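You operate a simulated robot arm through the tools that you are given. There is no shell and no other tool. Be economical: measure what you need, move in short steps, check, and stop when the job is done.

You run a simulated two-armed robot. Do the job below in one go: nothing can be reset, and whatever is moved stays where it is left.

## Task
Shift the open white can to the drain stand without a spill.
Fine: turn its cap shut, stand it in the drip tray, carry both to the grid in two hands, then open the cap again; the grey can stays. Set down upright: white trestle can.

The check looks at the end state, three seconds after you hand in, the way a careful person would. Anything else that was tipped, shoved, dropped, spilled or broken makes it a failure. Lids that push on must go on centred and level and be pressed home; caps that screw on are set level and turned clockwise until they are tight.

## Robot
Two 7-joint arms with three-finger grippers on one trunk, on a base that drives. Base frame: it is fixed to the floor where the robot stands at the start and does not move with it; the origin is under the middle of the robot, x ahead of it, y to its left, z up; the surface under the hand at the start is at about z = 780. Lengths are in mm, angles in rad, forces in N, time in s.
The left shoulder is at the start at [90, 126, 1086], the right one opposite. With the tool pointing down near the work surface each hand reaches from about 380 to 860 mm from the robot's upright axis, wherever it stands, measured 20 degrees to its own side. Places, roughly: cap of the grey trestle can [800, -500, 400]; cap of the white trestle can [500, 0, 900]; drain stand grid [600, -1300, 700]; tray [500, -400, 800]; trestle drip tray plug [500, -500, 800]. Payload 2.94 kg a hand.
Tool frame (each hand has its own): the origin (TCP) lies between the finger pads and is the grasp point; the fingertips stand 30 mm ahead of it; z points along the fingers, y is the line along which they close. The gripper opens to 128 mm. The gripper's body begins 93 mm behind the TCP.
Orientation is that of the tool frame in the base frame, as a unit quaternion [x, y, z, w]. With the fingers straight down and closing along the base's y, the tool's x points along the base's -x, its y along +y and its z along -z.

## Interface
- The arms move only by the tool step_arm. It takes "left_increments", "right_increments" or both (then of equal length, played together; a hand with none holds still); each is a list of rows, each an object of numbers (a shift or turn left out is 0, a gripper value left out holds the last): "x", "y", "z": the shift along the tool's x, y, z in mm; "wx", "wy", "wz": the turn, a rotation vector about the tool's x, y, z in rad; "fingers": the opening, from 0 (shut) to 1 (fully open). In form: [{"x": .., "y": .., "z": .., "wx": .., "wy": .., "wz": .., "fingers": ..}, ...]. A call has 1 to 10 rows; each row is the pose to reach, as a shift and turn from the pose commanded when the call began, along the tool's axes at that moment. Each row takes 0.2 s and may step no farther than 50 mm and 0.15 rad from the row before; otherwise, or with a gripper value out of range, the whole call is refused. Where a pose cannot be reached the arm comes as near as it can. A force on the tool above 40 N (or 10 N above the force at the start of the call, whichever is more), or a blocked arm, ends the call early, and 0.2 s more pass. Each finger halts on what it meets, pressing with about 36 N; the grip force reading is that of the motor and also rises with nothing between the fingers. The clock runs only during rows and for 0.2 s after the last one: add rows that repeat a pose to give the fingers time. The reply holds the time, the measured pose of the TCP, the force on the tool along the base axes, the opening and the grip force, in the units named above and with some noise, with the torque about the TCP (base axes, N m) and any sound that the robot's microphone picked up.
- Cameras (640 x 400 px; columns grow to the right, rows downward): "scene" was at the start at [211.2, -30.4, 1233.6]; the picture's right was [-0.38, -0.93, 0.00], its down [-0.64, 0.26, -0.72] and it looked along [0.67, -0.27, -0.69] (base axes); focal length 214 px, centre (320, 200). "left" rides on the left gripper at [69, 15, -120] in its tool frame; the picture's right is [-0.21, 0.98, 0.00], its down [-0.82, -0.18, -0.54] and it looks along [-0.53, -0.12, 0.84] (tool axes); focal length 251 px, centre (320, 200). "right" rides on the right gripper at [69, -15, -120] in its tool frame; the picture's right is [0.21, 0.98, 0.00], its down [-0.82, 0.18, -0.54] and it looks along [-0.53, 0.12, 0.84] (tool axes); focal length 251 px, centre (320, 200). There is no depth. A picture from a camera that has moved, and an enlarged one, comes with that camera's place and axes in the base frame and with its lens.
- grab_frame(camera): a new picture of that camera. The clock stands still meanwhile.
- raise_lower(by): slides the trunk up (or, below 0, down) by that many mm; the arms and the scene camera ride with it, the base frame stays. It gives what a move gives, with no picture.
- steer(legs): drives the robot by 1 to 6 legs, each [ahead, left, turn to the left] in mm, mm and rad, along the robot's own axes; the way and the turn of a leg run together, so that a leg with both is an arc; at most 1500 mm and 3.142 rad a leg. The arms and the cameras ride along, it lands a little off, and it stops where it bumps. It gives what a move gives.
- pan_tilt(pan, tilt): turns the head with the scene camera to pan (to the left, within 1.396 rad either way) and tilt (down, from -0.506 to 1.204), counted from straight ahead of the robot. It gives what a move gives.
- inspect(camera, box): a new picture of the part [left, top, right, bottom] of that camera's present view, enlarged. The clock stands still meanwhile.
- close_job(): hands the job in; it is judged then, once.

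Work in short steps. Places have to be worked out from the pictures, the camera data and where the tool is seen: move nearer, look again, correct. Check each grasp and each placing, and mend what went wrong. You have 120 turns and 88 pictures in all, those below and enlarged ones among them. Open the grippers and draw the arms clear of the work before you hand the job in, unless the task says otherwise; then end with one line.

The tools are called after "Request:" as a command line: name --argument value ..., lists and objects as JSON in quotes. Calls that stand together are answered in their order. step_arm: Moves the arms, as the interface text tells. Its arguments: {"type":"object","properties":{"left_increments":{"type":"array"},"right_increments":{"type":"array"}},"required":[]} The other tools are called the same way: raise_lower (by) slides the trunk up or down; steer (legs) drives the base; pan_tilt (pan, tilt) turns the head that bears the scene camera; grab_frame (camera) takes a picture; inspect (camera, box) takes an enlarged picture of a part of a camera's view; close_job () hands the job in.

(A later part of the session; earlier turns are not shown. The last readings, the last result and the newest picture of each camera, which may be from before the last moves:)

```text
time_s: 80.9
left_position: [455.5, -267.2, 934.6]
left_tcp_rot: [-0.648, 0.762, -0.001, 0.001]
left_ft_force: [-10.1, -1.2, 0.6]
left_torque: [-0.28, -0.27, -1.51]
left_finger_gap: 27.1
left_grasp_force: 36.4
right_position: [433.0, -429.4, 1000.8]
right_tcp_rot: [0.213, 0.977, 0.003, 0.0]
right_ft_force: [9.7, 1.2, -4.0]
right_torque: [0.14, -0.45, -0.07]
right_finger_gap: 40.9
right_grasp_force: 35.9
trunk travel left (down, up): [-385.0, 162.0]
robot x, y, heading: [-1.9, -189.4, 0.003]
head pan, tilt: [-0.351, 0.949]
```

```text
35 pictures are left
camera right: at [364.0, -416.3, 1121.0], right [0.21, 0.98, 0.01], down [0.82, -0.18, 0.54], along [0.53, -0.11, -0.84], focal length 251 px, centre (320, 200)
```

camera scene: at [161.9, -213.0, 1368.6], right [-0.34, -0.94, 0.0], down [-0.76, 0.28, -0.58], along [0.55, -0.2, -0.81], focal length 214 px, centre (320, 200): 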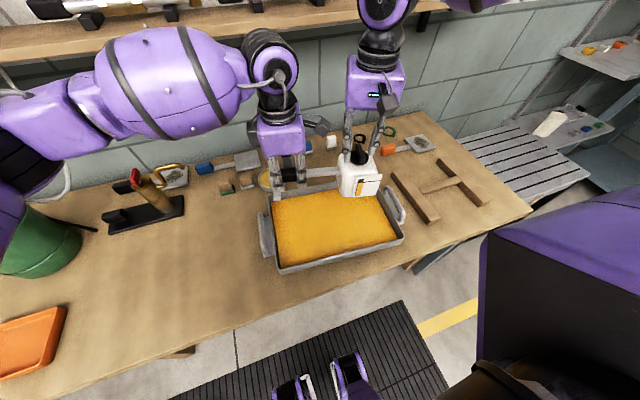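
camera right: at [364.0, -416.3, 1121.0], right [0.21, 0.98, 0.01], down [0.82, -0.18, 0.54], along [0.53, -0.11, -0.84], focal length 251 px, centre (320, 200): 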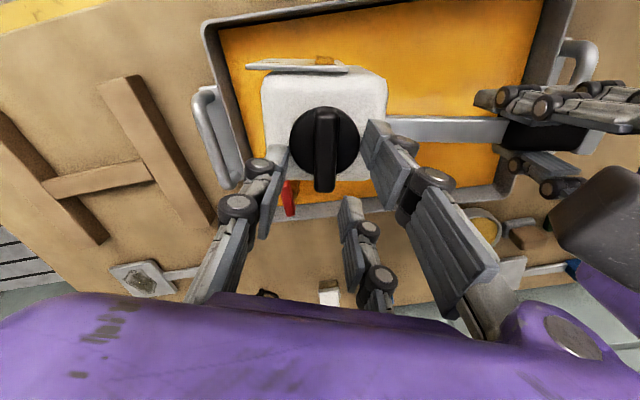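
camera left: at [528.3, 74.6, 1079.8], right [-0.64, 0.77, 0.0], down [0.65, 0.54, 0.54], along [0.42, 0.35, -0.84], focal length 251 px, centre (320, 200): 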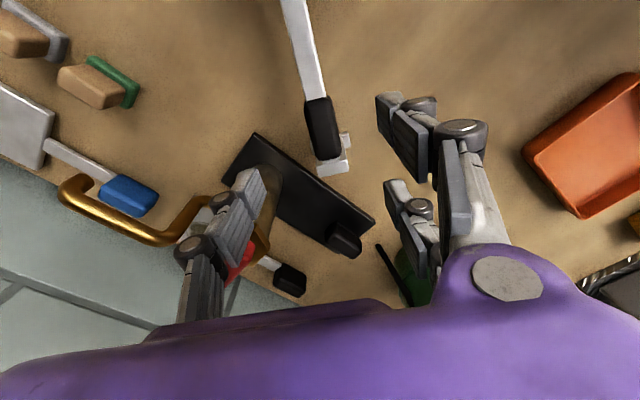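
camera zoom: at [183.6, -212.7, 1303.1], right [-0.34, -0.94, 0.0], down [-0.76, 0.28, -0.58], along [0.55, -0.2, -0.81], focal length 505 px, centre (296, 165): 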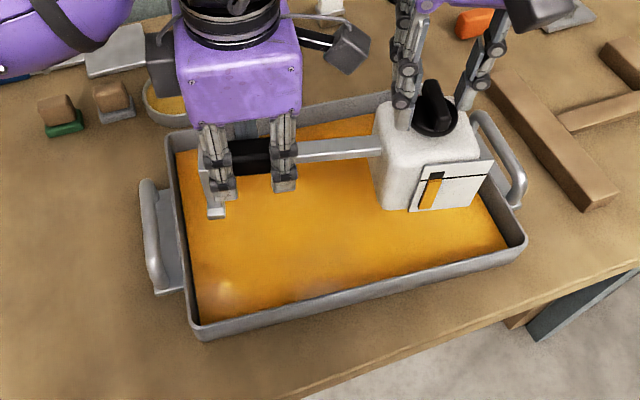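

Placement is good: margins about 39 mm at the foot, 64 at the body end, 28 in front, and the plug is clear. I lower on, the last millimetres slowly.

Request:
raise_lower --by -65

Request:
raise_lower --by -8

Request:
inspect --camera "scene" --box '[220, 110, 440, 280]'

```text
time_s: 82.0
left_position: [455.3, -266.7, 869.2]
left_tcp_rot: [-0.648, 0.762, -0.002, 0.002]
left_ft_force: [-10.1, -0.8, 3.2]
left_torque: [-0.43, -0.2, -1.51]
left_finger_gap: 27.2
left_grasp_force: 36.4
right_position: [431.1, -430.3, 936.1]
right_tcp_rot: [0.212, 0.977, 0.003, -0.001]
right_ft_force: [10.3, 0.7, -6.2]
right_torque: [-0.03, -0.44, -0.07]
right_finger_gap: 41.0
right_grasp_force: 36.3
trunk travel left (down, up): [-320.0, 227.0]
robot x, y, heading: [-1.0, -190.5, 0.005]
head pan, tilt: [-0.351, 0.949]
```

```text
time_s: 82.5
left_position: [454.4, -266.7, 861.9]
left_tcp_rot: [-0.648, 0.761, -0.001, 0.0]
left_ft_force: [-9.3, -0.7, 2.4]
left_torque: [-0.32, -0.27, -1.47]
left_finger_gap: 27.2
left_grasp_force: 36.3
right_position: [433.3, -430.2, 928.1]
right_tcp_rot: [0.213, 0.977, 0.002, 0.0]
right_ft_force: [9.6, 0.9, -4.7]
right_torque: [0.03, -0.39, -0.06]
right_finger_gap: 41.1
right_grasp_force: 36.7
trunk travel left (down, up): [-312.0, 235.0]
robot x, y, heading: [1.1, -188.1, 0.005]
head pan, tilt: [-0.351, 0.949]
```

```text
2.35 times, centred on (330, 195) of scene
camera zoom: at [201.3, -212.7, 1230.8], right [-0.34, -0.94, 0.0], down [-0.76, 0.28, -0.58], along [0.55, -0.2, -0.81], focal length 505 px, centre (296, 212)
```

zoom: 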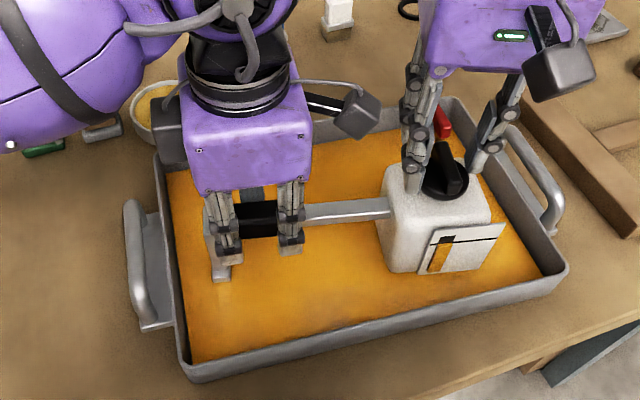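

Request:
raise_lower --by -4

Request:
raise_lower --by -3

Request:
raise_lower --by -2

```text
time_s: 83.1
left_position: [455.4, -267.4, 857.0]
left_tcp_rot: [-0.648, 0.762, -0.001, -0.001]
left_ft_force: [-9.2, -1.7, 2.0]
left_torque: [-0.27, -0.28, -1.4]
left_finger_gap: 27.3
left_grasp_force: 36.4
right_position: [431.6, -431.5, 924.5]
right_tcp_rot: [0.213, 0.977, 0.003, 0.0]
right_ft_force: [9.9, 0.8, -4.2]
right_torque: [0.04, -0.36, -0.03]
right_finger_gap: 40.7
right_grasp_force: 36.2
trunk travel left (down, up): [-308.0, 239.0]
robot x, y, heading: [4.2, -185.9, 0.005]
head pan, tilt: [-0.351, 0.949]
```

```text
time_s: 83.6
left_position: [454.2, -267.0, 854.5]
left_tcp_rot: [-0.648, 0.761, -0.001, 0.001]
left_ft_force: [-9.6, -0.1, 1.2]
left_torque: [-0.27, -0.31, -1.39]
left_finger_gap: 27.2
left_grasp_force: 35.9
right_position: [432.5, -429.3, 921.3]
right_tcp_rot: [0.213, 0.977, 0.003, 0.0]
right_ft_force: [9.0, 0.6, -3.6]
right_torque: [0.01, -0.33, -0.07]
right_finger_gap: 40.7
right_grasp_force: 36.3
trunk travel left (down, up): [-305.0, 242.0]
robot x, y, heading: [3.3, -190.3, 0.003]
head pan, tilt: [-0.351, 0.949]
```

```text
time_s: 84.1
left_position: [454.8, -266.2, 852.8]
left_tcp_rot: [-0.649, 0.761, -0.002, 0.001]
left_ft_force: [-9.4, 0.3, 9.8]
left_torque: [0.89, -0.64, -1.5]
left_finger_gap: 27.3
left_grasp_force: 36.4
right_position: [431.2, -429.9, 922.0]
right_tcp_rot: [0.212, 0.977, 0.003, 0.0]
right_ft_force: [8.7, -3.1, 4.5]
right_torque: [0.47, -0.05, -0.03]
right_finger_gap: 40.6
right_grasp_force: 36.6
trunk travel left (down, up): [-303.0, 244.0]
robot x, y, heading: [-0.2, -186.6, 0.002]
head pan, tilt: [-0.351, 0.949]
```

Contact on both sides. I open both hands, only partway, and lift them straight up.

Request:
step_arm --left_increments '[{"fingers": 0.35}, {"fingers": 0.5}, {"fingers": 0.5}]' --right_increments '[{"fingers": 0.45}, {"fingers": 0.5}, {"fingers": 0.5}]'

Request:
step_arm --left_increments '[{"z": -40}, {"z": -80}, {"z": -120}, {"z": -160}]' --right_increments '[{"z": -40}, {"z": -80}, {"z": -120}, {"z": -150}]'

Request:
inspect --camera "scene" --box '[200, 100, 480, 300]'

```text
time_s: 84.9
left_position: [455.3, -267.0, 852.5]
left_tcp_rot: [-0.648, 0.762, 0.0, 0.001]
left_ft_force: [-0.5, 0.1, -0.1]
left_torque: [0.0, 0.0, 0.01]
left_finger_gap: 64.3
left_grasp_force: 0.2
right_position: [430.9, -430.0, 918.9]
right_tcp_rot: [0.213, 0.977, 0.002, 0.0]
right_ft_force: [0.1, -0.3, -0.2]
right_torque: [0.01, 0.01, 0.01]
right_finger_gap: 64.1
right_grasp_force: 0.1
trunk travel left (down, up): [-303.0, 244.0]
robot x, y, heading: [-0.4, -188.1, -0.001]
head pan, tilt: [-0.351, 0.949]
```

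```text
time_s: 85.9
left_position: [452.4, -263.5, 1012.3]
left_tcp_rot: [-0.648, 0.761, -0.001, 0.0]
left_ft_force: [0.2, -0.1, -0.8]
left_torque: [-0.02, -0.01, -0.03]
left_finger_gap: 64.2
left_grasp_force: 0.1
right_position: [431.1, -431.3, 1071.1]
right_tcp_rot: [0.212, 0.977, 0.002, -0.001]
right_ft_force: [-0.5, -0.2, -0.2]
right_torque: [-0.01, -0.05, 0.01]
right_finger_gap: 64.0
right_grasp_force: 0.0
trunk travel left (down, up): [-303.0, 244.0]
robot x, y, heading: [1.6, -189.1, 0.003]
head pan, tilt: [-0.351, 0.949]
```

```text
2.00 times, centred on (340, 200) of scene
camera zoom: at [202.7, -212.5, 1222.2], right [-0.34, -0.94, 0.0], down [-0.76, 0.28, -0.58], along [0.55, -0.2, -0.81], focal length 429 px, centre (280, 200)
```

zoom: 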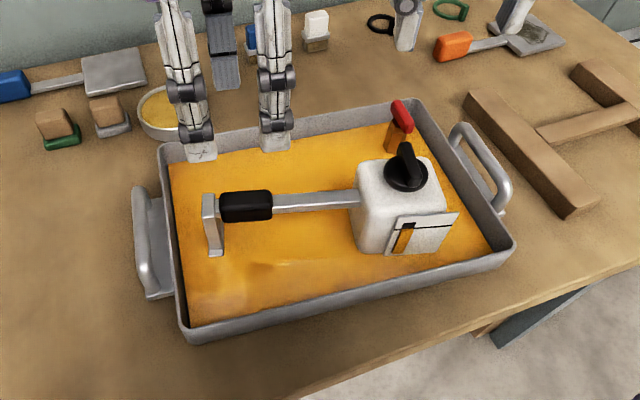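

The can stands level in the tray, foot and body on the floor and clear of the plug. Next I place each hand above and behind its tray handle, aligned with the tray, for a close look.

Request:
step_arm --left_increments '[{"x": -10, "y": 7, "wz": 0.15}, {"x": -20, "y": 14, "wz": 0.3}, {"x": -30, "y": 21, "wz": 0.45}, {"x": -42, "y": 28, "wz": 0.6}, {"x": -54, "y": 35, "wz": 0.75}, {"x": -66, "y": 42, "wz": 0.9}, {"x": -78, "y": 50, "wz": 1.05}, {"x": -90, "y": 60, "wz": 1.2}, {"x": -103, "y": 69, "wz": 1.35}, {"x": -103, "y": 69, "wz": 1.49}]' --right_increments '[{"x": -2, "y": -15}, {"x": -4, "y": -30}, {"x": -6, "y": -45, "wz": -0.05}, {"x": -8, "y": -60, "wz": -0.1}, {"x": -10, "y": -75, "wz": -0.15}, {"x": -12, "y": -90, "wz": -0.2}, {"x": -14, "y": -105, "wz": -0.25}, {"x": -15, "y": -120, "wz": -0.3}, {"x": -16, "y": -134, "z": 30, "wz": -0.34}, {"x": -16, "y": -134, "z": 60, "wz": -0.34}]'

Request:
grab_frame --camera "left"

Request:
grab_frame --camera "right"

```text
time_s: 88.1
left_position: [403.0, -152.6, 1011.7]
left_tcp_rot: [0.041, 0.999, 0.0, 0.001]
left_ft_force: [0.7, -0.5, 0.7]
left_torque: [0.02, 0.0, -0.02]
left_finger_gap: 64.0
left_grasp_force: 0.0
right_position: [390.9, -559.6, 1008.2]
right_tcp_rot: [0.044, 0.999, 0.003, 0.0]
right_ft_force: [-0.1, 0.6, 0.9]
right_torque: [0.01, 0.01, 0.02]
right_finger_gap: 63.9
right_grasp_force: 0.0
trunk travel left (down, up): [-303.0, 244.0]
robot x, y, heading: [1.9, -191.2, 0.003]
head pan, tilt: [-0.351, 0.949]
```

```text
32 pictures are left
camera left: at [336.3, -132.9, 1131.9], right [0.29, 0.96, 0.0], down [0.8, -0.25, 0.54], along [0.52, -0.16, -0.84], focal length 251 px, centre (320, 200)
```

left: 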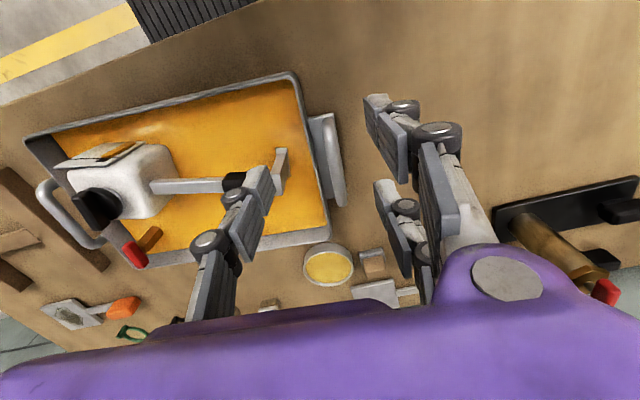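

```text
31 pictures are left
camera right: at [322.0, -570.3, 1128.2], right [-0.13, 0.99, 0.0], down [0.83, 0.1, 0.54], along [0.54, 0.07, -0.84], focal length 251 px, centre (320, 200)
```

right: 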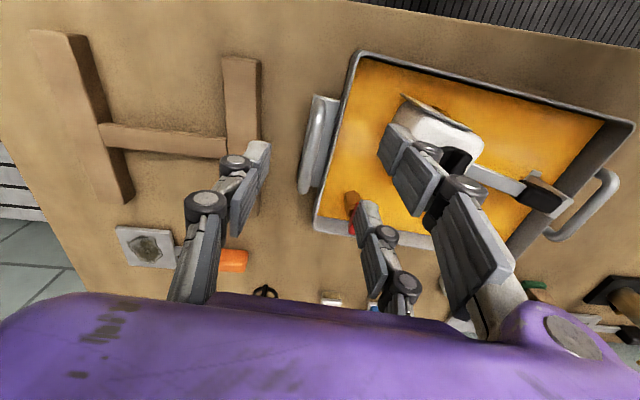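

Request:
inspect --camera "left" --box '[260, 90, 380, 220]'

Request:
inspect --camera "right" --box '[270, 70, 390, 210]'

Request:
inspect --camera "scene" --box '[250, 150, 500, 290]'

```text
3.08 times, centred on (320, 155) of left
camera zoom: at [336.3, -132.9, 1131.9], right [0.29, 0.96, 0.0], down [0.8, -0.25, 0.54], along [0.52, -0.16, -0.84], focal length 774 px, centre (320, 338)
```

zoom: 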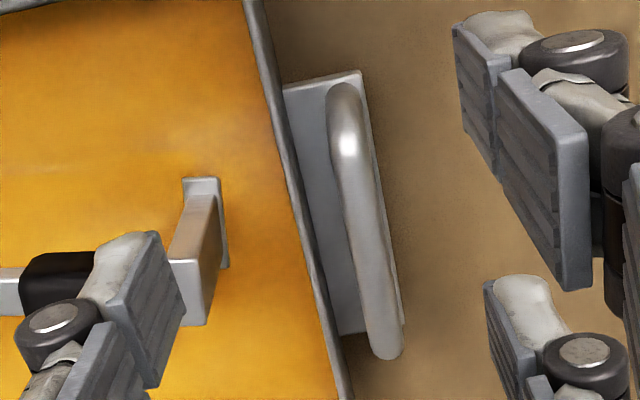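

```text
2.86 times, centred on (330, 140) of right
camera zoom: at [322.0, -570.3, 1128.2], right [-0.13, 0.99, 0.0], down [0.83, 0.1, 0.54], along [0.54, 0.07, -0.84], focal length 718 px, centre (291, 371)
```

zoom: 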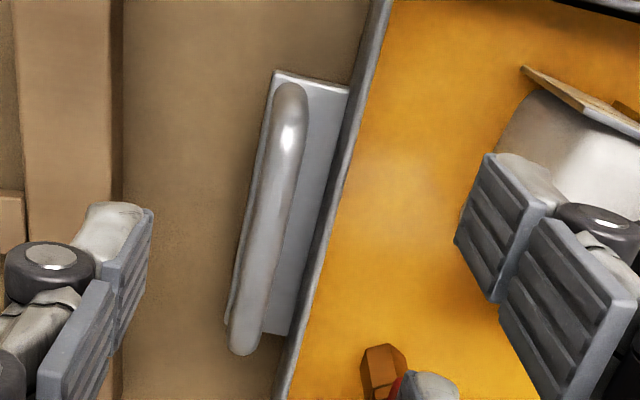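

```text
2.56 times, centred on (375, 220) of scene
camera zoom: at [203.8, -212.9, 1222.0], right [-0.34, -0.94, 0.0], down [-0.76, 0.28, -0.58], along [0.55, -0.2, -0.81], focal length 549 px, centre (179, 149)
```

zoom: 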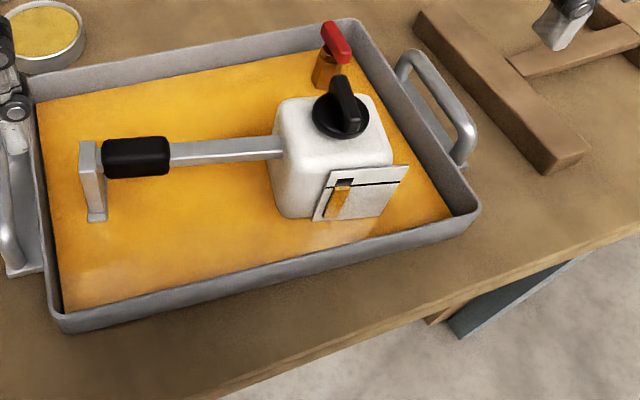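

Handle bars: left centre about (488,-158.5), right about (445,-565), bar top near z=820, about 15 mm thick with about 16 mm gap to the rim. I bring both hands over them with small openings.

Request:
step_arm --left_increments '[{"x": -28, "y": 0, "fingers": 0.22}, {"x": -57, "y": 0.5, "z": 10}, {"x": -85.2, "y": 1.1, "z": 45}, {"x": -85.2, "y": 1.1, "z": 90}, {"x": -85.2, "y": 1.1, "z": 135}]' --right_increments '[{"x": -18, "y": 0, "fingers": 0.22}, {"x": -36, "y": -0.3, "z": 10}, {"x": -54.3, "y": -0.6, "z": 45}, {"x": -54.3, "y": -0.6, "z": 90}, {"x": -54.3, "y": -0.6, "z": 133}]'

Request:
inspect --camera "left" --box '[230, 80, 430, 260]'

Request:
inspect --camera "right" --box '[230, 80, 430, 260]'

```text
time_s: 89.3
left_position: [489.2, -161.1, 876.5]
left_tcp_rot: [0.04, 0.999, -0.001, 0.001]
left_ft_force: [0.4, 0.8, -0.6]
left_torque: [-0.02, 0.0, -0.01]
left_finger_gap: 28.3
left_grasp_force: 0.2
right_position: [447.7, -564.7, 875.6]
right_tcp_rot: [0.044, 0.999, 0.003, -0.001]
right_ft_force: [-1.0, 0.9, -0.4]
right_torque: [0.0, 0.01, 0.02]
right_finger_gap: 28.2
right_grasp_force: 0.0
trunk travel left (down, up): [-303.0, 244.0]
robot x, y, heading: [-0.6, -187.9, 0.007]
head pan, tilt: [-0.351, 0.949]
```

```text
2.22 times, centred on (330, 170) of left
camera zoom: at [422.0, -140.8, 996.6], right [0.29, 0.96, 0.0], down [0.8, -0.25, 0.54], along [0.52, -0.16, -0.84], focal length 559 px, centre (298, 267)
```

zoom: 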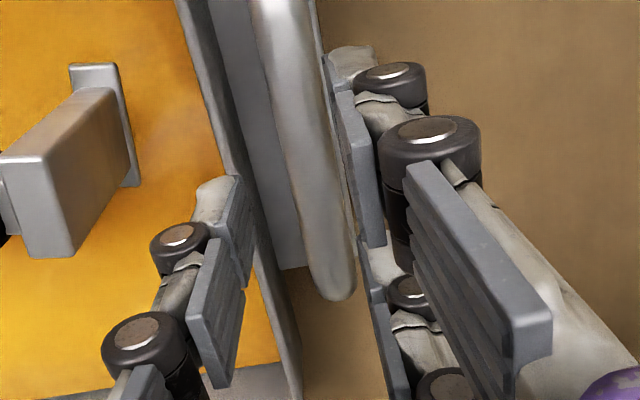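

```text
2.22 times, centred on (330, 170) of right
camera zoom: at [378.2, -574.9, 994.7], right [-0.13, 0.99, 0.01], down [0.83, 0.1, 0.54], along [0.54, 0.07, -0.84], focal length 559 px, centre (298, 267)
```

zoom: 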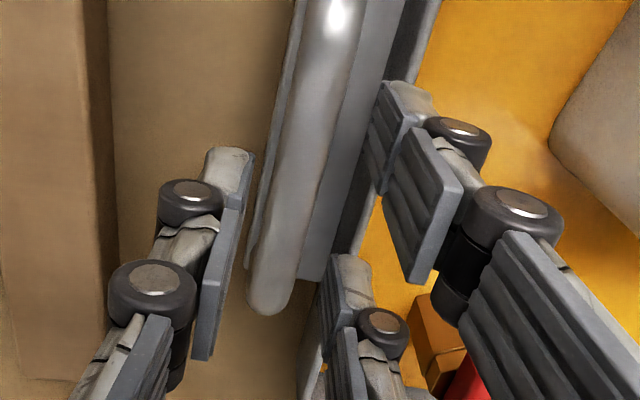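

Projection shows the left bar 4.5 mm further to +y and the right bar 1.4 mm. I correct, narrow slightly and descend with force watch.

Request:
step_arm --left_increments '[{"y": 4.4, "fingers": 0.19}, {"y": 4.4, "z": 15}, {"y": 4.4, "z": 30}, {"y": 4.4, "z": 40}, {"y": 4.4, "z": 48}]' --right_increments '[{"y": 1.4, "fingers": 0.19}, {"y": 1.4, "z": 15}, {"y": 1.4, "z": 30}, {"y": 1.4, "z": 40}, {"y": 1.4, "z": 48}]'

Request:
inspect --camera "left" --box '[230, 80, 430, 260]'

Request:
inspect --camera "right" --box '[230, 80, 430, 260]'

```text
time_s: 90.2
left_position: [488.0, -153.9, 846.6]
left_tcp_rot: [0.041, 0.999, -0.001, 0.002]
left_ft_force: [1.7, -1.1, -0.2]
left_torque: [0.02, 0.04, -0.03]
left_finger_gap: 24.4
left_grasp_force: 0.1
right_position: [445.9, -563.2, 852.1]
right_tcp_rot: [0.042, 0.999, 0.004, 0.005]
right_ft_force: [-12.1, 0.2, 26.5]
right_torque: [0.64, 0.48, 0.31]
right_finger_gap: 21.6
right_grasp_force: 0.1
trunk travel left (down, up): [-303.0, 244.0]
robot x, y, heading: [-0.9, -192.3, 0.002]
head pan, tilt: [-0.351, 0.949]
stopped in row 4 (right hand): the force on the tool passed its limit at 47 N (the readings are from after the stop); the commanded pose is now the measured one
```

```text
2.22 times, centred on (330, 170) of left
camera zoom: at [420.6, -134.9, 966.8], right [0.29, 0.96, 0.0], down [0.8, -0.25, 0.54], along [0.52, -0.16, -0.84], focal length 559 px, centre (298, 267)
```

zoom: 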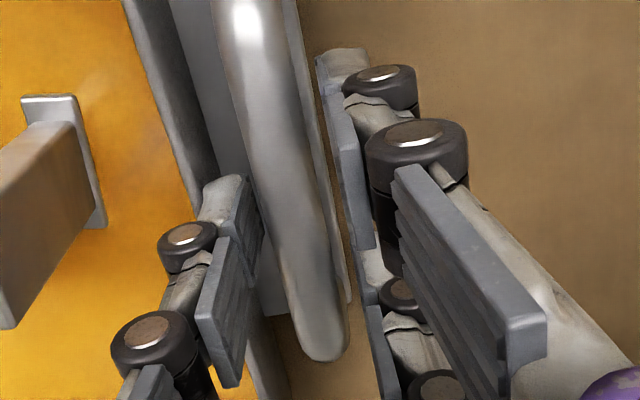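

```text
2.22 times, centred on (330, 170) of right
camera zoom: at [375.8, -572.2, 969.7], right [-0.13, 0.99, 0.0], down [0.83, 0.11, 0.55], along [0.54, 0.08, -0.84], focal length 559 px, centre (298, 267)
```

zoom: 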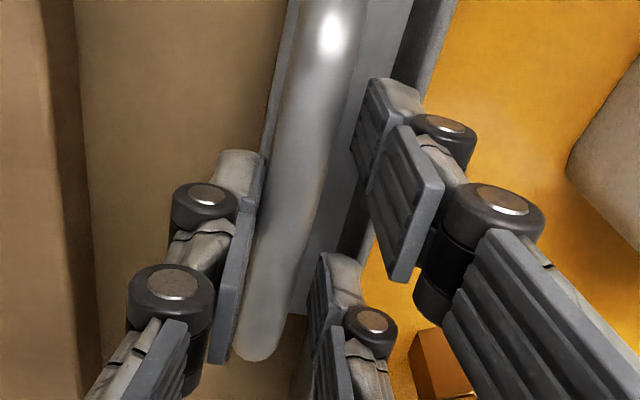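

The right inner finger landed on the tray rim (torque says 25 mm inward). I rise, narrow both to a 20 mm opening, trim sideways and try again gently.

Request:
step_arm --left_increments '[{"z": -4, "fingers": 0.156}, {"z": -4, "y": -1.4}, {"z": -4, "y": -1.4}]' --right_increments '[{"z": -8, "fingers": 0.156}, {"z": -8, "y": -1.2}, {"z": -8, "y": -1.2}]'

Request:
step_arm --left_increments '[{"z": 5}, {"z": 10}, {"z": 15}, {"z": 20}]' --right_increments '[{"z": 5}, {"z": 10}, {"z": 15}, {"z": 20}]'

```text
time_s: 91.0
left_position: [489.6, -157.3, 851.2]
left_tcp_rot: [0.04, 0.999, -0.001, 0.001]
left_ft_force: [-0.5, -0.5, 0.2]
left_torque: [0.01, 0.01, 0.02]
left_finger_gap: 19.8
left_grasp_force: 0.0
right_position: [446.4, -563.3, 855.3]
right_tcp_rot: [0.043, 0.999, 0.004, 0.004]
right_ft_force: [1.1, -0.4, 0.4]
right_torque: [0.01, -0.06, -0.03]
right_finger_gap: 20.0
right_grasp_force: 0.0
trunk travel left (down, up): [-303.0, 244.0]
robot x, y, heading: [3.6, -188.7, 0.004]
head pan, tilt: [-0.351, 0.949]
```

```text
time_s: 92.0
left_position: [489.5, -156.8, 830.0]
left_tcp_rot: [0.041, 0.999, -0.001, 0.003]
left_ft_force: [-0.3, 2.2, 2.2]
left_torque: [0.0, -0.04, -0.02]
left_finger_gap: 19.0
left_grasp_force: 0.1
right_position: [447.6, -563.6, 838.0]
right_tcp_rot: [0.042, 0.999, 0.003, 0.005]
right_ft_force: [-0.6, -0.6, 0.6]
right_torque: [0.01, -0.05, -0.06]
right_finger_gap: 18.9
right_grasp_force: 0.0
trunk travel left (down, up): [-303.0, 244.0]
robot x, y, heading: [-4.0, -189.5, 0.004]
head pan, tilt: [-0.351, 0.949]
```

Both slide in freely. I go on to z≈825 and then close.

Request:
step_arm --left_increments '[{"z": 3}, {"z": 5}, {"z": 5}, {"z": 5, "fingers": 0.0}, {"z": 5, "fingers": 0.0}, {"z": 5, "fingers": 0.0}]' --right_increments '[{"z": 5}, {"z": 9}, {"z": 13}, {"z": 13, "fingers": 0.0}, {"z": 13, "fingers": 0.0}, {"z": 13, "fingers": 0.0}]'

Request:
grab_frame --camera "scene"

```text
time_s: 93.4
left_position: [488.7, -156.5, 824.3]
left_tcp_rot: [0.041, 0.999, 0.0, 0.0]
left_ft_force: [-2.6, 13.5, 0.0]
left_torque: [-0.07, -0.42, -1.1]
left_finger_gap: 14.5
left_grasp_force: 35.8
right_position: [447.3, -562.6, 822.4]
right_tcp_rot: [0.043, 0.999, 0.003, 0.003]
right_ft_force: [2.2, -10.2, 0.4]
right_torque: [0.28, 0.05, -0.32]
right_finger_gap: 14.6
right_grasp_force: 36.0
trunk travel left (down, up): [-303.0, 244.0]
robot x, y, heading: [2.4, -187.2, 0.002]
head pan, tilt: [-0.351, 0.949]
```

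```text
23 pictures are left
camera scene: at [203.6, -212.4, 1222.0], right [-0.34, -0.94, 0.0], down [-0.76, 0.28, -0.58], along [0.55, -0.2, -0.81], focal length 214 px, centre (320, 200)
```

scene: 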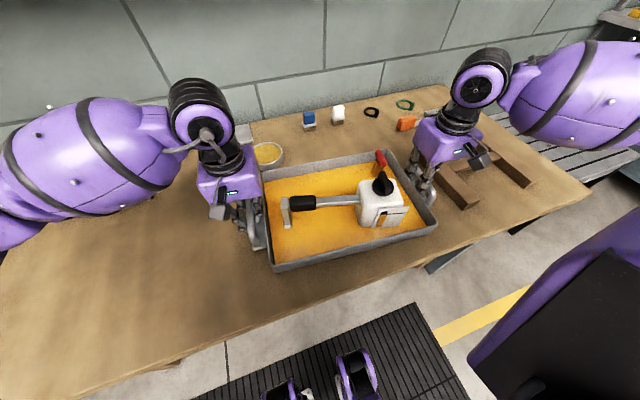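

Both tray handles are gripped at 14.5 mm. I lift 10 mm with the trunk and check forces.

Request:
raise_lower --by 10

```text
time_s: 94.0
left_position: [490.4, -155.9, 835.5]
left_tcp_rot: [0.039, 0.999, 0.0, -0.001]
left_ft_force: [-0.3, 15.5, -5.8]
left_torque: [-0.12, -0.3, -1.2]
left_finger_gap: 14.7
left_grasp_force: 35.7
right_position: [449.0, -564.2, 833.5]
right_tcp_rot: [0.044, 0.999, 0.003, 0.002]
right_ft_force: [1.6, -15.1, -6.5]
right_torque: [0.4, 0.22, -0.03]
right_finger_gap: 14.0
right_grasp_force: 36.2
trunk travel left (down, up): [-313.0, 234.0]
robot x, y, heading: [0.4, -193.7, 0.003]
head pan, tilt: [-0.351, 0.949]
```

The tray lifts level, about 12 N in all. I raise it 80 mm more and look at it and at the drain stand.

Request:
raise_lower --by 80

Request:
pan_tilt --pan -0.75 --tilt 0.7

Request:
grab_frame --camera "scene"

```text
time_s: 95.2
left_position: [489.2, -156.8, 913.8]
left_tcp_rot: [0.041, 0.999, 0.0, 0.0]
left_ft_force: [-1.4, 20.5, -6.9]
left_torque: [-0.31, -0.32, -1.04]
left_finger_gap: 14.4
left_grasp_force: 35.7
right_position: [448.6, -564.9, 912.3]
right_tcp_rot: [0.044, 0.999, 0.002, 0.003]
right_ft_force: [0.7, -20.7, -7.1]
right_torque: [0.38, 0.22, -0.24]
right_finger_gap: 14.4
right_grasp_force: 35.5
trunk travel left (down, up): [-393.0, 154.0]
robot x, y, heading: [0.9, -184.2, 0.0]
head pan, tilt: [-0.351, 0.949]
```

```text
time_s: 96.0
left_position: [489.8, -156.6, 914.2]
left_tcp_rot: [0.04, 0.999, 0.001, 0.001]
left_ft_force: [-1.1, 22.9, -6.5]
left_torque: [-0.36, -0.36, -0.98]
left_finger_gap: 14.6
left_grasp_force: 35.9
right_position: [448.1, -563.9, 912.6]
right_tcp_rot: [0.043, 0.999, 0.003, 0.003]
right_ft_force: [0.5, -23.5, -7.1]
right_torque: [0.47, 0.25, -0.17]
right_finger_gap: 14.0
right_grasp_force: 36.2
trunk travel left (down, up): [-393.0, 154.0]
robot x, y, heading: [3.8, -192.8, 0.001]
head pan, tilt: [-0.75, 0.7]
```

```text
22 pictures are left
camera scene: at [176.1, -246.1, 1330.9], right [-0.68, -0.73, 0.0], down [-0.47, 0.44, -0.76], along [0.56, -0.52, -0.65], focal length 214 px, centre (320, 200)
```

scene: 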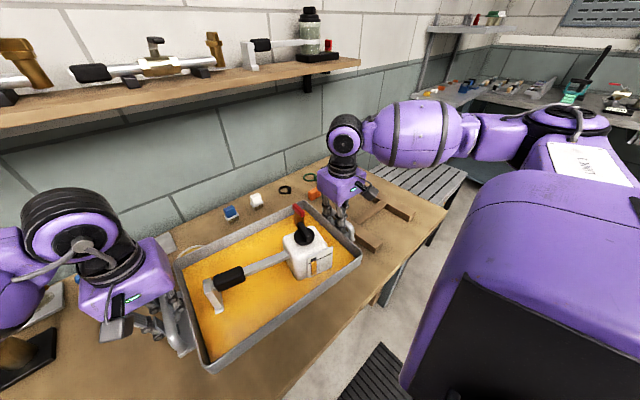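

I drive 350 mm to the right and look again.

Request:
steer --legs '[[0, -175, 0], [0, -175, 0]]'

Request:
grab_frame --camera "scene"

```text
time_s: 100.0
left_position: [492.6, -505.6, 914.1]
left_tcp_rot: [0.037, 0.999, 0.0, 0.001]
left_ft_force: [-0.4, 24.3, -4.6]
left_torque: [-0.33, -0.32, -0.87]
left_finger_gap: 14.4
left_grasp_force: 36.0
right_position: [452.1, -913.7, 913.6]
right_tcp_rot: [0.041, 0.999, 0.002, 0.003]
right_ft_force: [0.3, -23.2, -6.3]
right_torque: [0.49, 0.19, -0.13]
right_finger_gap: 14.3
right_grasp_force: 35.7
trunk travel left (down, up): [-393.0, 154.0]
robot x, y, heading: [3.3, -540.8, 0.007]
head pan, tilt: [-0.75, 0.7]
```

```text
21 pictures are left
camera scene: at [178.4, -597.2, 1331.0], right [-0.68, -0.74, 0.0], down [-0.48, 0.44, -0.76], along [0.56, -0.52, -0.64], focal length 214 px, centre (320, 200)
```

scene: 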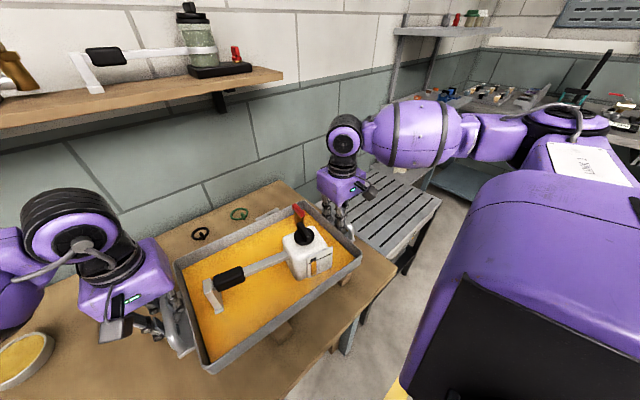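

The table ends near y=-1005 and the stand spans about y -1080 to -1490 with its front edge near x=340. I drive on 570 mm.

Request:
steer --legs '[[0, -190, 0], [0, -190, 0], [0, -190, 0]]'

Request:
pan_tilt --pan -0.3 --tilt 0.8

Request:
grab_frame --camera "scene"

```text
time_s: 106.0
left_position: [495.7, -1073.2, 915.2]
left_tcp_rot: [0.037, 0.999, 0.0, 0.0]
left_ft_force: [-2.5, 4.5, -5.3]
left_torque: [-0.12, -0.3, -0.81]
left_finger_gap: 14.4
left_grasp_force: 36.6
right_position: [457.5, -1480.3, 913.8]
right_tcp_rot: [0.04, 0.999, 0.002, 0.004]
right_ft_force: [1.7, -4.2, -7.1]
right_torque: [0.26, 0.17, -0.12]
right_finger_gap: 14.4
right_grasp_force: 35.8
trunk travel left (down, up): [-393.0, 154.0]
robot x, y, heading: [8.4, -1112.6, 0.008]
head pan, tilt: [-0.75, 0.7]
```

```text
time_s: 107.0
left_position: [496.4, -1073.7, 915.0]
left_tcp_rot: [0.037, 0.999, 0.0, 0.0]
left_ft_force: [-0.8, 1.3, -5.7]
left_torque: [-0.07, -0.37, -0.67]
left_finger_gap: 14.4
left_grasp_force: 36.2
right_position: [458.5, -1482.2, 912.8]
right_tcp_rot: [0.039, 0.999, 0.002, 0.004]
right_ft_force: [1.1, -0.6, -6.4]
right_torque: [0.2, 0.25, 0.06]
right_finger_gap: 14.3
right_grasp_force: 36.0
trunk travel left (down, up): [-393.0, 154.0]
robot x, y, heading: [9.1, -1108.3, 0.008]
head pan, tilt: [-0.3, 0.799]
```

```text
20 pictures are left
camera scene: at [197.7, -1131.2, 1322.8], right [-0.29, -0.96, 0.0], down [-0.69, 0.21, -0.7], along [0.67, -0.2, -0.72], focal length 214 px, centre (320, 200)
```

scene: 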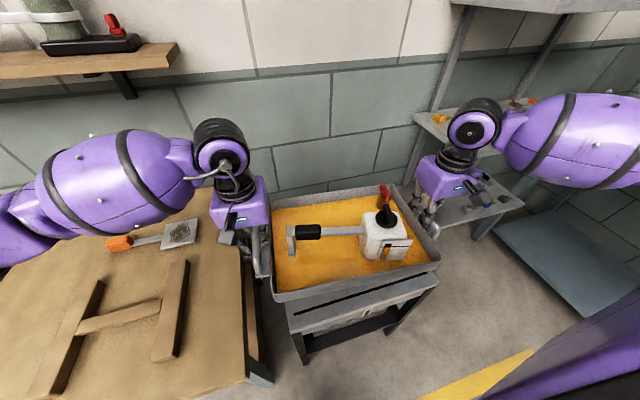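

The tray hangs over the stand. The stand's front edge runs from about (407,-1094) to (366,-1547), parallel to the tray. I drive 40 mm more right and push the tray 85 mm forward with both arms together.

Request:
steer --legs '[[0, -40, 0]]'

Request:
step_arm --left_increments '[{"x": -8, "y": 0.6}, {"x": -19, "y": 1.4}, {"x": -31, "y": 2.3}, {"x": -43, "y": 3.2}, {"x": -55, "y": 4.1}, {"x": -67, "y": 5}, {"x": -78, "y": 5.8}, {"x": -84, "y": 6.3}, {"x": -84, "y": 6.3}]' --right_increments '[{"x": -8, "y": 0.6}, {"x": -19, "y": 1.4}, {"x": -31, "y": 2.3}, {"x": -43, "y": 3.2}, {"x": -55, "y": 4.1}, {"x": -67, "y": 5}, {"x": -78, "y": 5.8}, {"x": -84, "y": 6.3}, {"x": -84, "y": 6.3}]'

Request:
grab_frame --camera "scene"

```text
time_s: 108.0
left_position: [496.3, -1112.4, 914.7]
left_tcp_rot: [0.036, 0.999, 0.001, 0.0]
left_ft_force: [-2.4, 0.4, -6.1]
left_torque: [-0.09, -0.22, -0.78]
left_finger_gap: 14.2
left_grasp_force: 35.9
right_position: [458.1, -1521.2, 912.7]
right_tcp_rot: [0.039, 0.999, 0.003, 0.004]
right_ft_force: [1.5, -1.3, -6.6]
right_torque: [0.26, 0.15, -0.01]
right_finger_gap: 14.3
right_grasp_force: 35.4
trunk travel left (down, up): [-393.0, 154.0]
robot x, y, heading: [10.5, -1150.4, 0.011]
head pan, tilt: [-0.3, 0.799]
```

```text
time_s: 110.0
left_position: [579.4, -1111.9, 916.3]
left_tcp_rot: [0.037, 0.999, 0.0, 0.0]
left_ft_force: [-3.3, -1.7, -6.3]
left_torque: [-0.08, -0.29, -0.71]
left_finger_gap: 14.3
left_grasp_force: 35.3
right_position: [542.8, -1520.1, 914.4]
right_tcp_rot: [0.039, 0.999, 0.003, 0.004]
right_ft_force: [3.0, 2.3, -6.4]
right_torque: [0.18, 0.19, -0.29]
right_finger_gap: 14.2
right_grasp_force: 36.2
trunk travel left (down, up): [-393.0, 154.0]
robot x, y, heading: [9.4, -1146.8, 0.014]
head pan, tilt: [-0.3, 0.799]
```

```text
19 pictures are left
camera scene: at [198.1, -1170.6, 1322.7], right [-0.28, -0.96, 0.0], down [-0.69, 0.2, -0.7], along [0.67, -0.2, -0.72], focal length 214 px, centre (320, 200)
```

scene: 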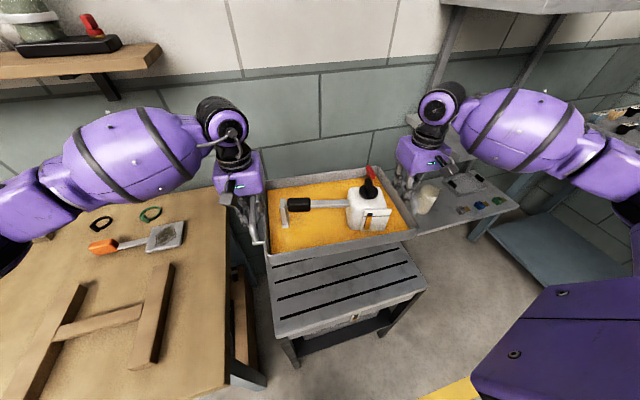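

I inspect the white vessel near the right hand before lowering.

Request:
inspect --camera "scene" --box '[360, 130, 540, 290]'

Request:
grab_frame --camera "right"

```text
2.50 times, centred on (450, 210) of scene
camera zoom: at [198.1, -1170.6, 1322.7], right [-0.28, -0.96, 0.0], down [-0.69, 0.2, -0.7], along [0.67, -0.2, -0.72], focal length 536 px, centre (-5, 175)
```

zoom: 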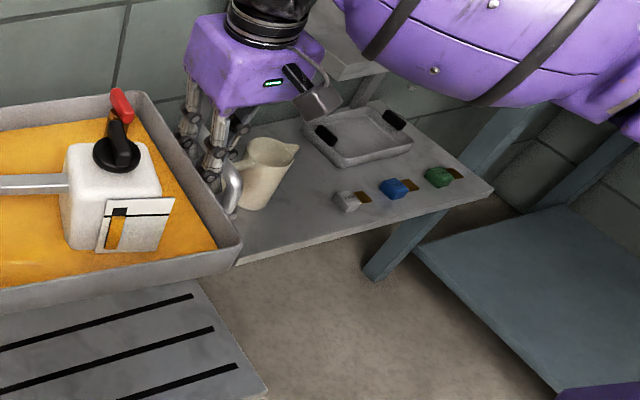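

```text
17 pictures are left
camera right: at [472.2, -1530.9, 1032.6], right [-0.14, 0.99, 0.0], down [0.83, 0.11, 0.55], along [0.54, 0.08, -0.84], focal length 251 px, centre (320, 200)
```

right: 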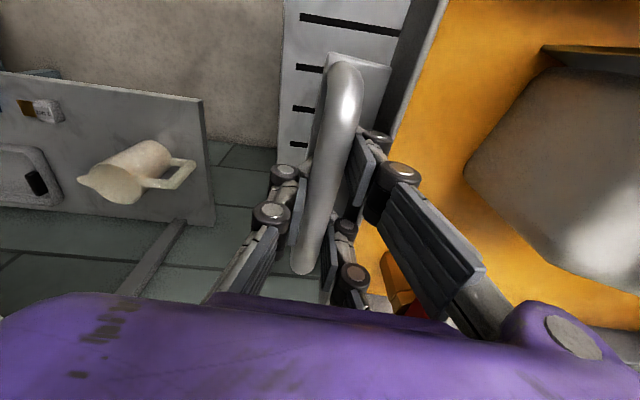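

The jug stands on a separate shelf about 250 mm beyond the hand. I centre the tray 12 mm further right and lower 140 mm.

Request:
step_arm --left_increments '[{"y": -4}, {"y": -8}, {"y": -12}, {"y": -12}]' --right_increments '[{"y": -4}, {"y": -8}, {"y": -12}, {"y": -12}]'

Request:
raise_lower --by -70

Request:
raise_lower --by -70

Request:
grab_frame --camera "scene"

```text
time_s: 111.0
left_position: [580.0, -1123.7, 915.2]
left_tcp_rot: [0.036, 0.999, 0.001, -0.001]
left_ft_force: [-3.9, -3.9, -6.1]
left_torque: [-0.05, -0.2, -0.83]
left_finger_gap: 14.5
left_grasp_force: 36.2
right_position: [542.1, -1530.6, 913.7]
right_tcp_rot: [0.04, 0.999, 0.004, 0.004]
right_ft_force: [3.4, 5.4, -6.6]
right_torque: [0.14, 0.08, -0.44]
right_finger_gap: 14.3
right_grasp_force: 36.1
trunk travel left (down, up): [-393.0, 154.0]
robot x, y, heading: [6.4, -1149.0, 0.012]
head pan, tilt: [-0.3, 0.799]
```

```text
time_s: 112.1
left_position: [579.8, -1123.5, 845.5]
left_tcp_rot: [0.038, 0.999, 0.001, 0.001]
left_ft_force: [-2.0, -5.4, -5.9]
left_torque: [0.09, 0.03, -0.62]
left_finger_gap: 14.7
left_grasp_force: 36.3
right_position: [541.7, -1532.2, 843.6]
right_tcp_rot: [0.04, 0.999, 0.003, 0.004]
right_ft_force: [1.6, 5.7, -6.2]
right_torque: [0.14, -0.16, 0.08]
right_finger_gap: 14.3
right_grasp_force: 36.4
trunk travel left (down, up): [-323.0, 224.0]
robot x, y, heading: [7.3, -1147.5, 0.013]
head pan, tilt: [-0.3, 0.799]
```

```text
time_s: 113.2
left_position: [579.8, -1123.9, 774.7]
left_tcp_rot: [0.037, 0.999, 0.0, 0.001]
left_ft_force: [-3.7, -8.1, -6.1]
left_torque: [0.09, -0.15, -0.64]
left_finger_gap: 14.3
left_grasp_force: 36.4
right_position: [542.3, -1533.0, 774.3]
right_tcp_rot: [0.039, 0.999, 0.003, 0.004]
right_ft_force: [1.8, 7.8, -5.3]
right_torque: [0.12, -0.04, -0.2]
right_finger_gap: 14.4
right_grasp_force: 35.8
trunk travel left (down, up): [-253.0, 294.0]
robot x, y, heading: [7.4, -1146.2, 0.012]
head pan, tilt: [-0.3, 0.799]
```

```text
16 pictures are left
camera scene: at [233.4, -1170.1, 1183.3], right [-0.28, -0.96, 0.0], down [-0.69, 0.2, -0.7], along [0.67, -0.2, -0.72], focal length 214 px, centre (320, 200)
```

scene: 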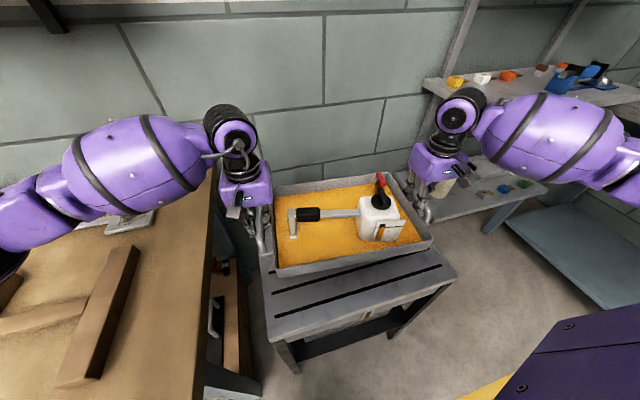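

Well aligned over the grid. I lower in small steps until contact.

Request:
raise_lower --by -20

Request:
raise_lower --by -5

Request:
raise_lower --by -3

```text
time_s: 113.8
left_position: [579.7, -1124.2, 754.9]
left_tcp_rot: [0.036, 0.999, 0.001, 0.0]
left_ft_force: [-2.2, -9.6, -5.8]
left_torque: [-0.02, -0.33, -0.59]
left_finger_gap: 14.1
left_grasp_force: 35.9
right_position: [540.9, -1533.2, 753.7]
right_tcp_rot: [0.039, 0.999, 0.003, 0.004]
right_ft_force: [1.9, 8.5, -5.9]
right_torque: [0.1, 0.17, -0.03]
right_finger_gap: 14.2
right_grasp_force: 36.0
trunk travel left (down, up): [-233.0, 314.0]
robot x, y, heading: [8.9, -1151.2, 0.01]
head pan, tilt: [-0.3, 0.799]
```

```text
time_s: 114.4
left_position: [579.3, -1125.2, 749.7]
left_tcp_rot: [0.037, 0.999, 0.001, 0.001]
left_ft_force: [-1.5, -9.1, -6.1]
left_torque: [0.04, -0.43, -0.59]
left_finger_gap: 14.3
left_grasp_force: 36.0
right_position: [541.5, -1533.3, 748.0]
right_tcp_rot: [0.04, 0.999, 0.003, 0.004]
right_ft_force: [2.3, 9.2, -5.9]
right_torque: [0.1, 0.26, 0.03]
right_finger_gap: 14.1
right_grasp_force: 35.6
trunk travel left (down, up): [-228.0, 319.0]
robot x, y, heading: [7.0, -1150.2, 0.013]
head pan, tilt: [-0.3, 0.799]
```

```text
time_s: 114.9
left_position: [579.6, -1124.0, 747.2]
left_tcp_rot: [0.037, 0.999, 0.001, 0.0]
left_ft_force: [-2.3, -9.6, -5.8]
left_torque: [0.03, -0.43, -0.57]
left_finger_gap: 14.4
left_grasp_force: 35.9
right_position: [540.8, -1532.7, 746.4]
right_tcp_rot: [0.039, 0.999, 0.003, 0.003]
right_ft_force: [2.6, 9.1, -5.6]
right_torque: [0.1, 0.28, 0.07]
right_finger_gap: 14.2
right_grasp_force: 35.9
trunk travel left (down, up): [-225.0, 322.0]
robot x, y, heading: [6.0, -1150.1, 0.016]
head pan, tilt: [-0.3, 0.799]
```

Request:
raise_lower --by -3

Request:
raise_lower --by -3

Request:
inspect --camera "scene" --box '[240, 150, 480, 330]'

```text
time_s: 115.4
left_position: [579.5, -1124.1, 743.7]
left_tcp_rot: [0.037, 0.999, 0.0, 0.0]
left_ft_force: [-2.5, -9.3, -5.7]
left_torque: [0.08, -0.21, -0.53]
left_finger_gap: 14.1
left_grasp_force: 36.2
right_position: [541.7, -1533.3, 742.8]
right_tcp_rot: [0.039, 0.999, 0.002, 0.003]
right_ft_force: [2.0, 9.6, -6.9]
right_torque: [0.09, 0.11, 0.06]
right_finger_gap: 14.6
right_grasp_force: 36.2
trunk travel left (down, up): [-222.0, 325.0]
robot x, y, heading: [8.0, -1143.2, 0.012]
head pan, tilt: [-0.3, 0.799]
```

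```text
time_s: 115.9
left_position: [580.7, -1124.5, 740.6]
left_tcp_rot: [0.037, 0.999, 0.001, 0.0]
left_ft_force: [-2.7, -10.7, -6.6]
left_torque: [0.09, -0.04, -0.53]
left_finger_gap: 14.4
left_grasp_force: 35.5
right_position: [542.1, -1532.3, 738.5]
right_tcp_rot: [0.039, 0.999, 0.003, 0.003]
right_ft_force: [2.9, 9.8, -5.9]
right_torque: [0.06, -0.09, 0.01]
right_finger_gap: 14.2
right_grasp_force: 36.2
trunk travel left (down, up): [-219.0, 328.0]
robot x, y, heading: [9.1, -1148.1, 0.012]
head pan, tilt: [-0.3, 0.799]
```

```text
2.22 times, centred on (360, 240) of scene
camera zoom: at [244.7, -1170.0, 1147.0], right [-0.28, -0.96, 0.0], down [-0.69, 0.2, -0.7], along [0.67, -0.2, -0.72], focal length 477 px, centre (231, 111)
```

zoom: 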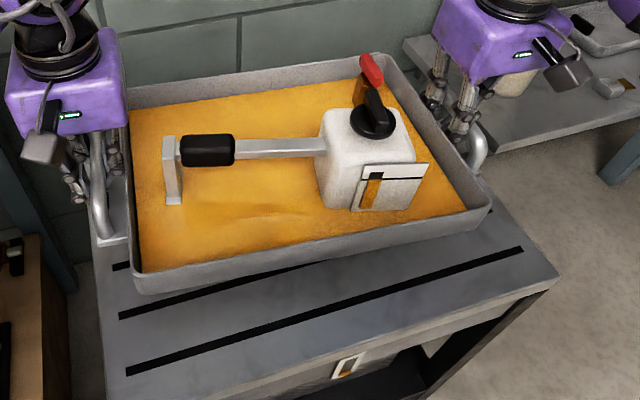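

Not yet down; the tray is balanced between the stand's edges. I go on in small steps.

Request:
raise_lower --by -4

Request:
raise_lower --by -3

Request:
raise_lower --by -3

```text
time_s: 116.5
left_position: [579.7, -1123.2, 736.4]
left_tcp_rot: [0.037, 0.999, 0.001, 0.0]
left_ft_force: [-2.0, -10.9, -6.1]
left_torque: [0.08, 0.04, -0.56]
left_finger_gap: 14.3
left_grasp_force: 36.3
right_position: [541.8, -1533.7, 735.0]
right_tcp_rot: [0.04, 0.999, 0.003, 0.004]
right_ft_force: [1.8, 10.5, -6.0]
right_torque: [0.08, -0.2, 0.07]
right_finger_gap: 14.1
right_grasp_force: 36.3
trunk travel left (down, up): [-215.0, 332.0]
robot x, y, heading: [8.6, -1151.5, 0.014]
head pan, tilt: [-0.3, 0.799]
```

```text
time_s: 117.0
left_position: [578.9, -1123.5, 734.0]
left_tcp_rot: [0.036, 0.999, 0.001, 0.0]
left_ft_force: [-2.3, -10.8, -6.6]
left_torque: [0.08, -0.04, -0.6]
left_finger_gap: 14.4
left_grasp_force: 36.5
right_position: [541.5, -1532.1, 732.9]
right_tcp_rot: [0.04, 0.999, 0.004, 0.003]
right_ft_force: [2.3, 11.1, -6.8]
right_torque: [0.04, -0.1, 0.08]
right_finger_gap: 14.1
right_grasp_force: 36.7
trunk travel left (down, up): [-212.0, 335.0]
robot x, y, heading: [9.0, -1146.8, 0.014]
head pan, tilt: [-0.3, 0.799]
```

```text
time_s: 117.5
left_position: [580.9, -1124.2, 731.2]
left_tcp_rot: [0.036, 0.999, 0.001, 0.001]
left_ft_force: [-2.6, -10.0, -6.5]
left_torque: [0.09, -0.18, -0.66]
left_finger_gap: 14.2
left_grasp_force: 35.9
right_position: [541.6, -1532.3, 730.6]
right_tcp_rot: [0.04, 0.999, 0.003, 0.004]
right_ft_force: [3.1, 10.9, -6.3]
right_torque: [0.04, 0.09, 0.01]
right_finger_gap: 14.2
right_grasp_force: 36.2
trunk travel left (down, up): [-209.0, 338.0]
robot x, y, heading: [7.2, -1146.5, 0.013]
head pan, tilt: [-0.3, 0.799]
```

Request:
raise_lower --by -4

Request:
raise_lower --by -4

Request:
inspect --camera "right" --box '[240, 0, 460, 180]'

```text
time_s: 118.0
left_position: [580.0, -1124.2, 726.3]
left_tcp_rot: [0.037, 0.999, 0.002, 0.002]
left_ft_force: [-2.4, -10.9, -6.3]
left_torque: [0.05, -0.39, -0.63]
left_finger_gap: 14.3
left_grasp_force: 35.9
right_position: [541.3, -1531.8, 726.0]
right_tcp_rot: [0.039, 0.999, 0.003, 0.004]
right_ft_force: [2.2, 9.9, -6.4]
right_torque: [0.09, 0.24, -0.02]
right_finger_gap: 14.5
right_grasp_force: 35.7
trunk travel left (down, up): [-205.0, 342.0]
robot x, y, heading: [6.8, -1150.3, 0.013]
head pan, tilt: [-0.3, 0.799]
```

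```text
time_s: 118.5
left_position: [578.3, -1124.5, 722.9]
left_tcp_rot: [0.037, 0.999, 0.001, 0.0]
left_ft_force: [-2.9, -11.0, -6.1]
left_torque: [0.08, -0.37, -0.61]
left_finger_gap: 14.3
left_grasp_force: 35.7
right_position: [543.1, -1532.4, 722.3]
right_tcp_rot: [0.039, 0.999, 0.003, 0.004]
right_ft_force: [3.0, 10.7, -5.8]
right_torque: [0.13, 0.23, -0.01]
right_finger_gap: 14.0
right_grasp_force: 35.7
trunk travel left (down, up): [-201.0, 346.0]
robot x, y, heading: [8.3, -1150.3, 0.018]
head pan, tilt: [-0.3, 0.799]
```

```text
2.22 times, centred on (350, 90) of right
camera zoom: at [471.7, -1543.5, 840.3], right [-0.14, 0.99, 0.0], down [0.83, 0.11, 0.55], along [0.54, 0.08, -0.84], focal length 559 px, centre (253, 444)
```

zoom: 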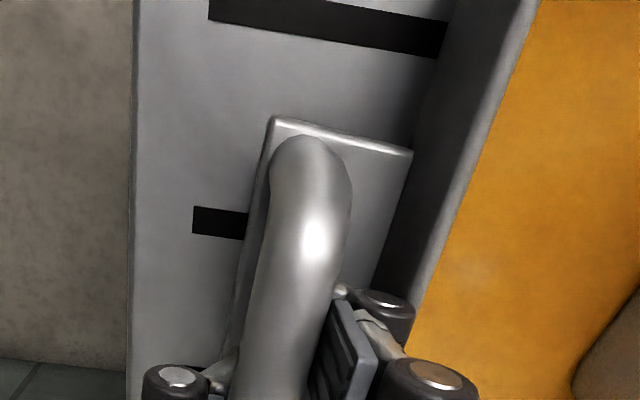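

Request:
raise_lower --by -5

Request:
raise_lower --by -4

Request:
raise_lower --by -4

```text
time_s: 119.1
left_position: [579.4, -1125.1, 718.9]
left_tcp_rot: [0.036, 0.999, 0.0, 0.0]
left_ft_force: [-2.0, -11.9, -6.3]
left_torque: [0.12, -0.02, -0.47]
left_finger_gap: 14.3
left_grasp_force: 35.9
right_position: [541.3, -1531.5, 715.9]
right_tcp_rot: [0.04, 0.999, 0.003, 0.004]
right_ft_force: [1.2, 12.3, -5.8]
right_torque: [0.07, -0.1, -0.01]
right_finger_gap: 14.4
right_grasp_force: 35.8
trunk travel left (down, up): [-196.0, 351.0]
robot x, y, heading: [9.3, -1151.6, 0.014]
head pan, tilt: [-0.3, 0.799]
```

```text
time_s: 119.6
left_position: [579.9, -1123.9, 714.3]
left_tcp_rot: [0.037, 0.999, 0.0, 0.0]
left_ft_force: [-2.5, -11.2, -6.5]
left_torque: [0.1, 0.08, -0.49]
left_finger_gap: 14.5
left_grasp_force: 36.1
right_position: [542.0, -1533.2, 712.6]
right_tcp_rot: [0.039, 0.999, 0.004, 0.003]
right_ft_force: [3.0, 11.2, -6.3]
right_torque: [0.04, -0.2, -0.07]
right_finger_gap: 14.3
right_grasp_force: 36.1
trunk travel left (down, up): [-192.0, 355.0]
robot x, y, heading: [7.2, -1148.2, 0.012]
head pan, tilt: [-0.3, 0.799]
```

```text
time_s: 120.2
left_position: [579.2, -1124.5, 709.4]
left_tcp_rot: [0.037, 0.999, 0.001, 0.0]
left_ft_force: [-1.9, -10.8, -5.5]
left_torque: [0.06, -0.22, -0.57]
left_finger_gap: 14.4
left_grasp_force: 35.8
right_position: [541.7, -1531.2, 709.3]
right_tcp_rot: [0.039, 0.999, 0.003, 0.004]
right_ft_force: [2.7, 11.8, -6.3]
right_torque: [0.09, 0.1, -0.06]
right_finger_gap: 14.1
right_grasp_force: 35.9
trunk travel left (down, up): [-188.0, 359.0]
robot x, y, heading: [6.4, -1148.2, 0.011]
head pan, tilt: [-0.3, 0.799]
```

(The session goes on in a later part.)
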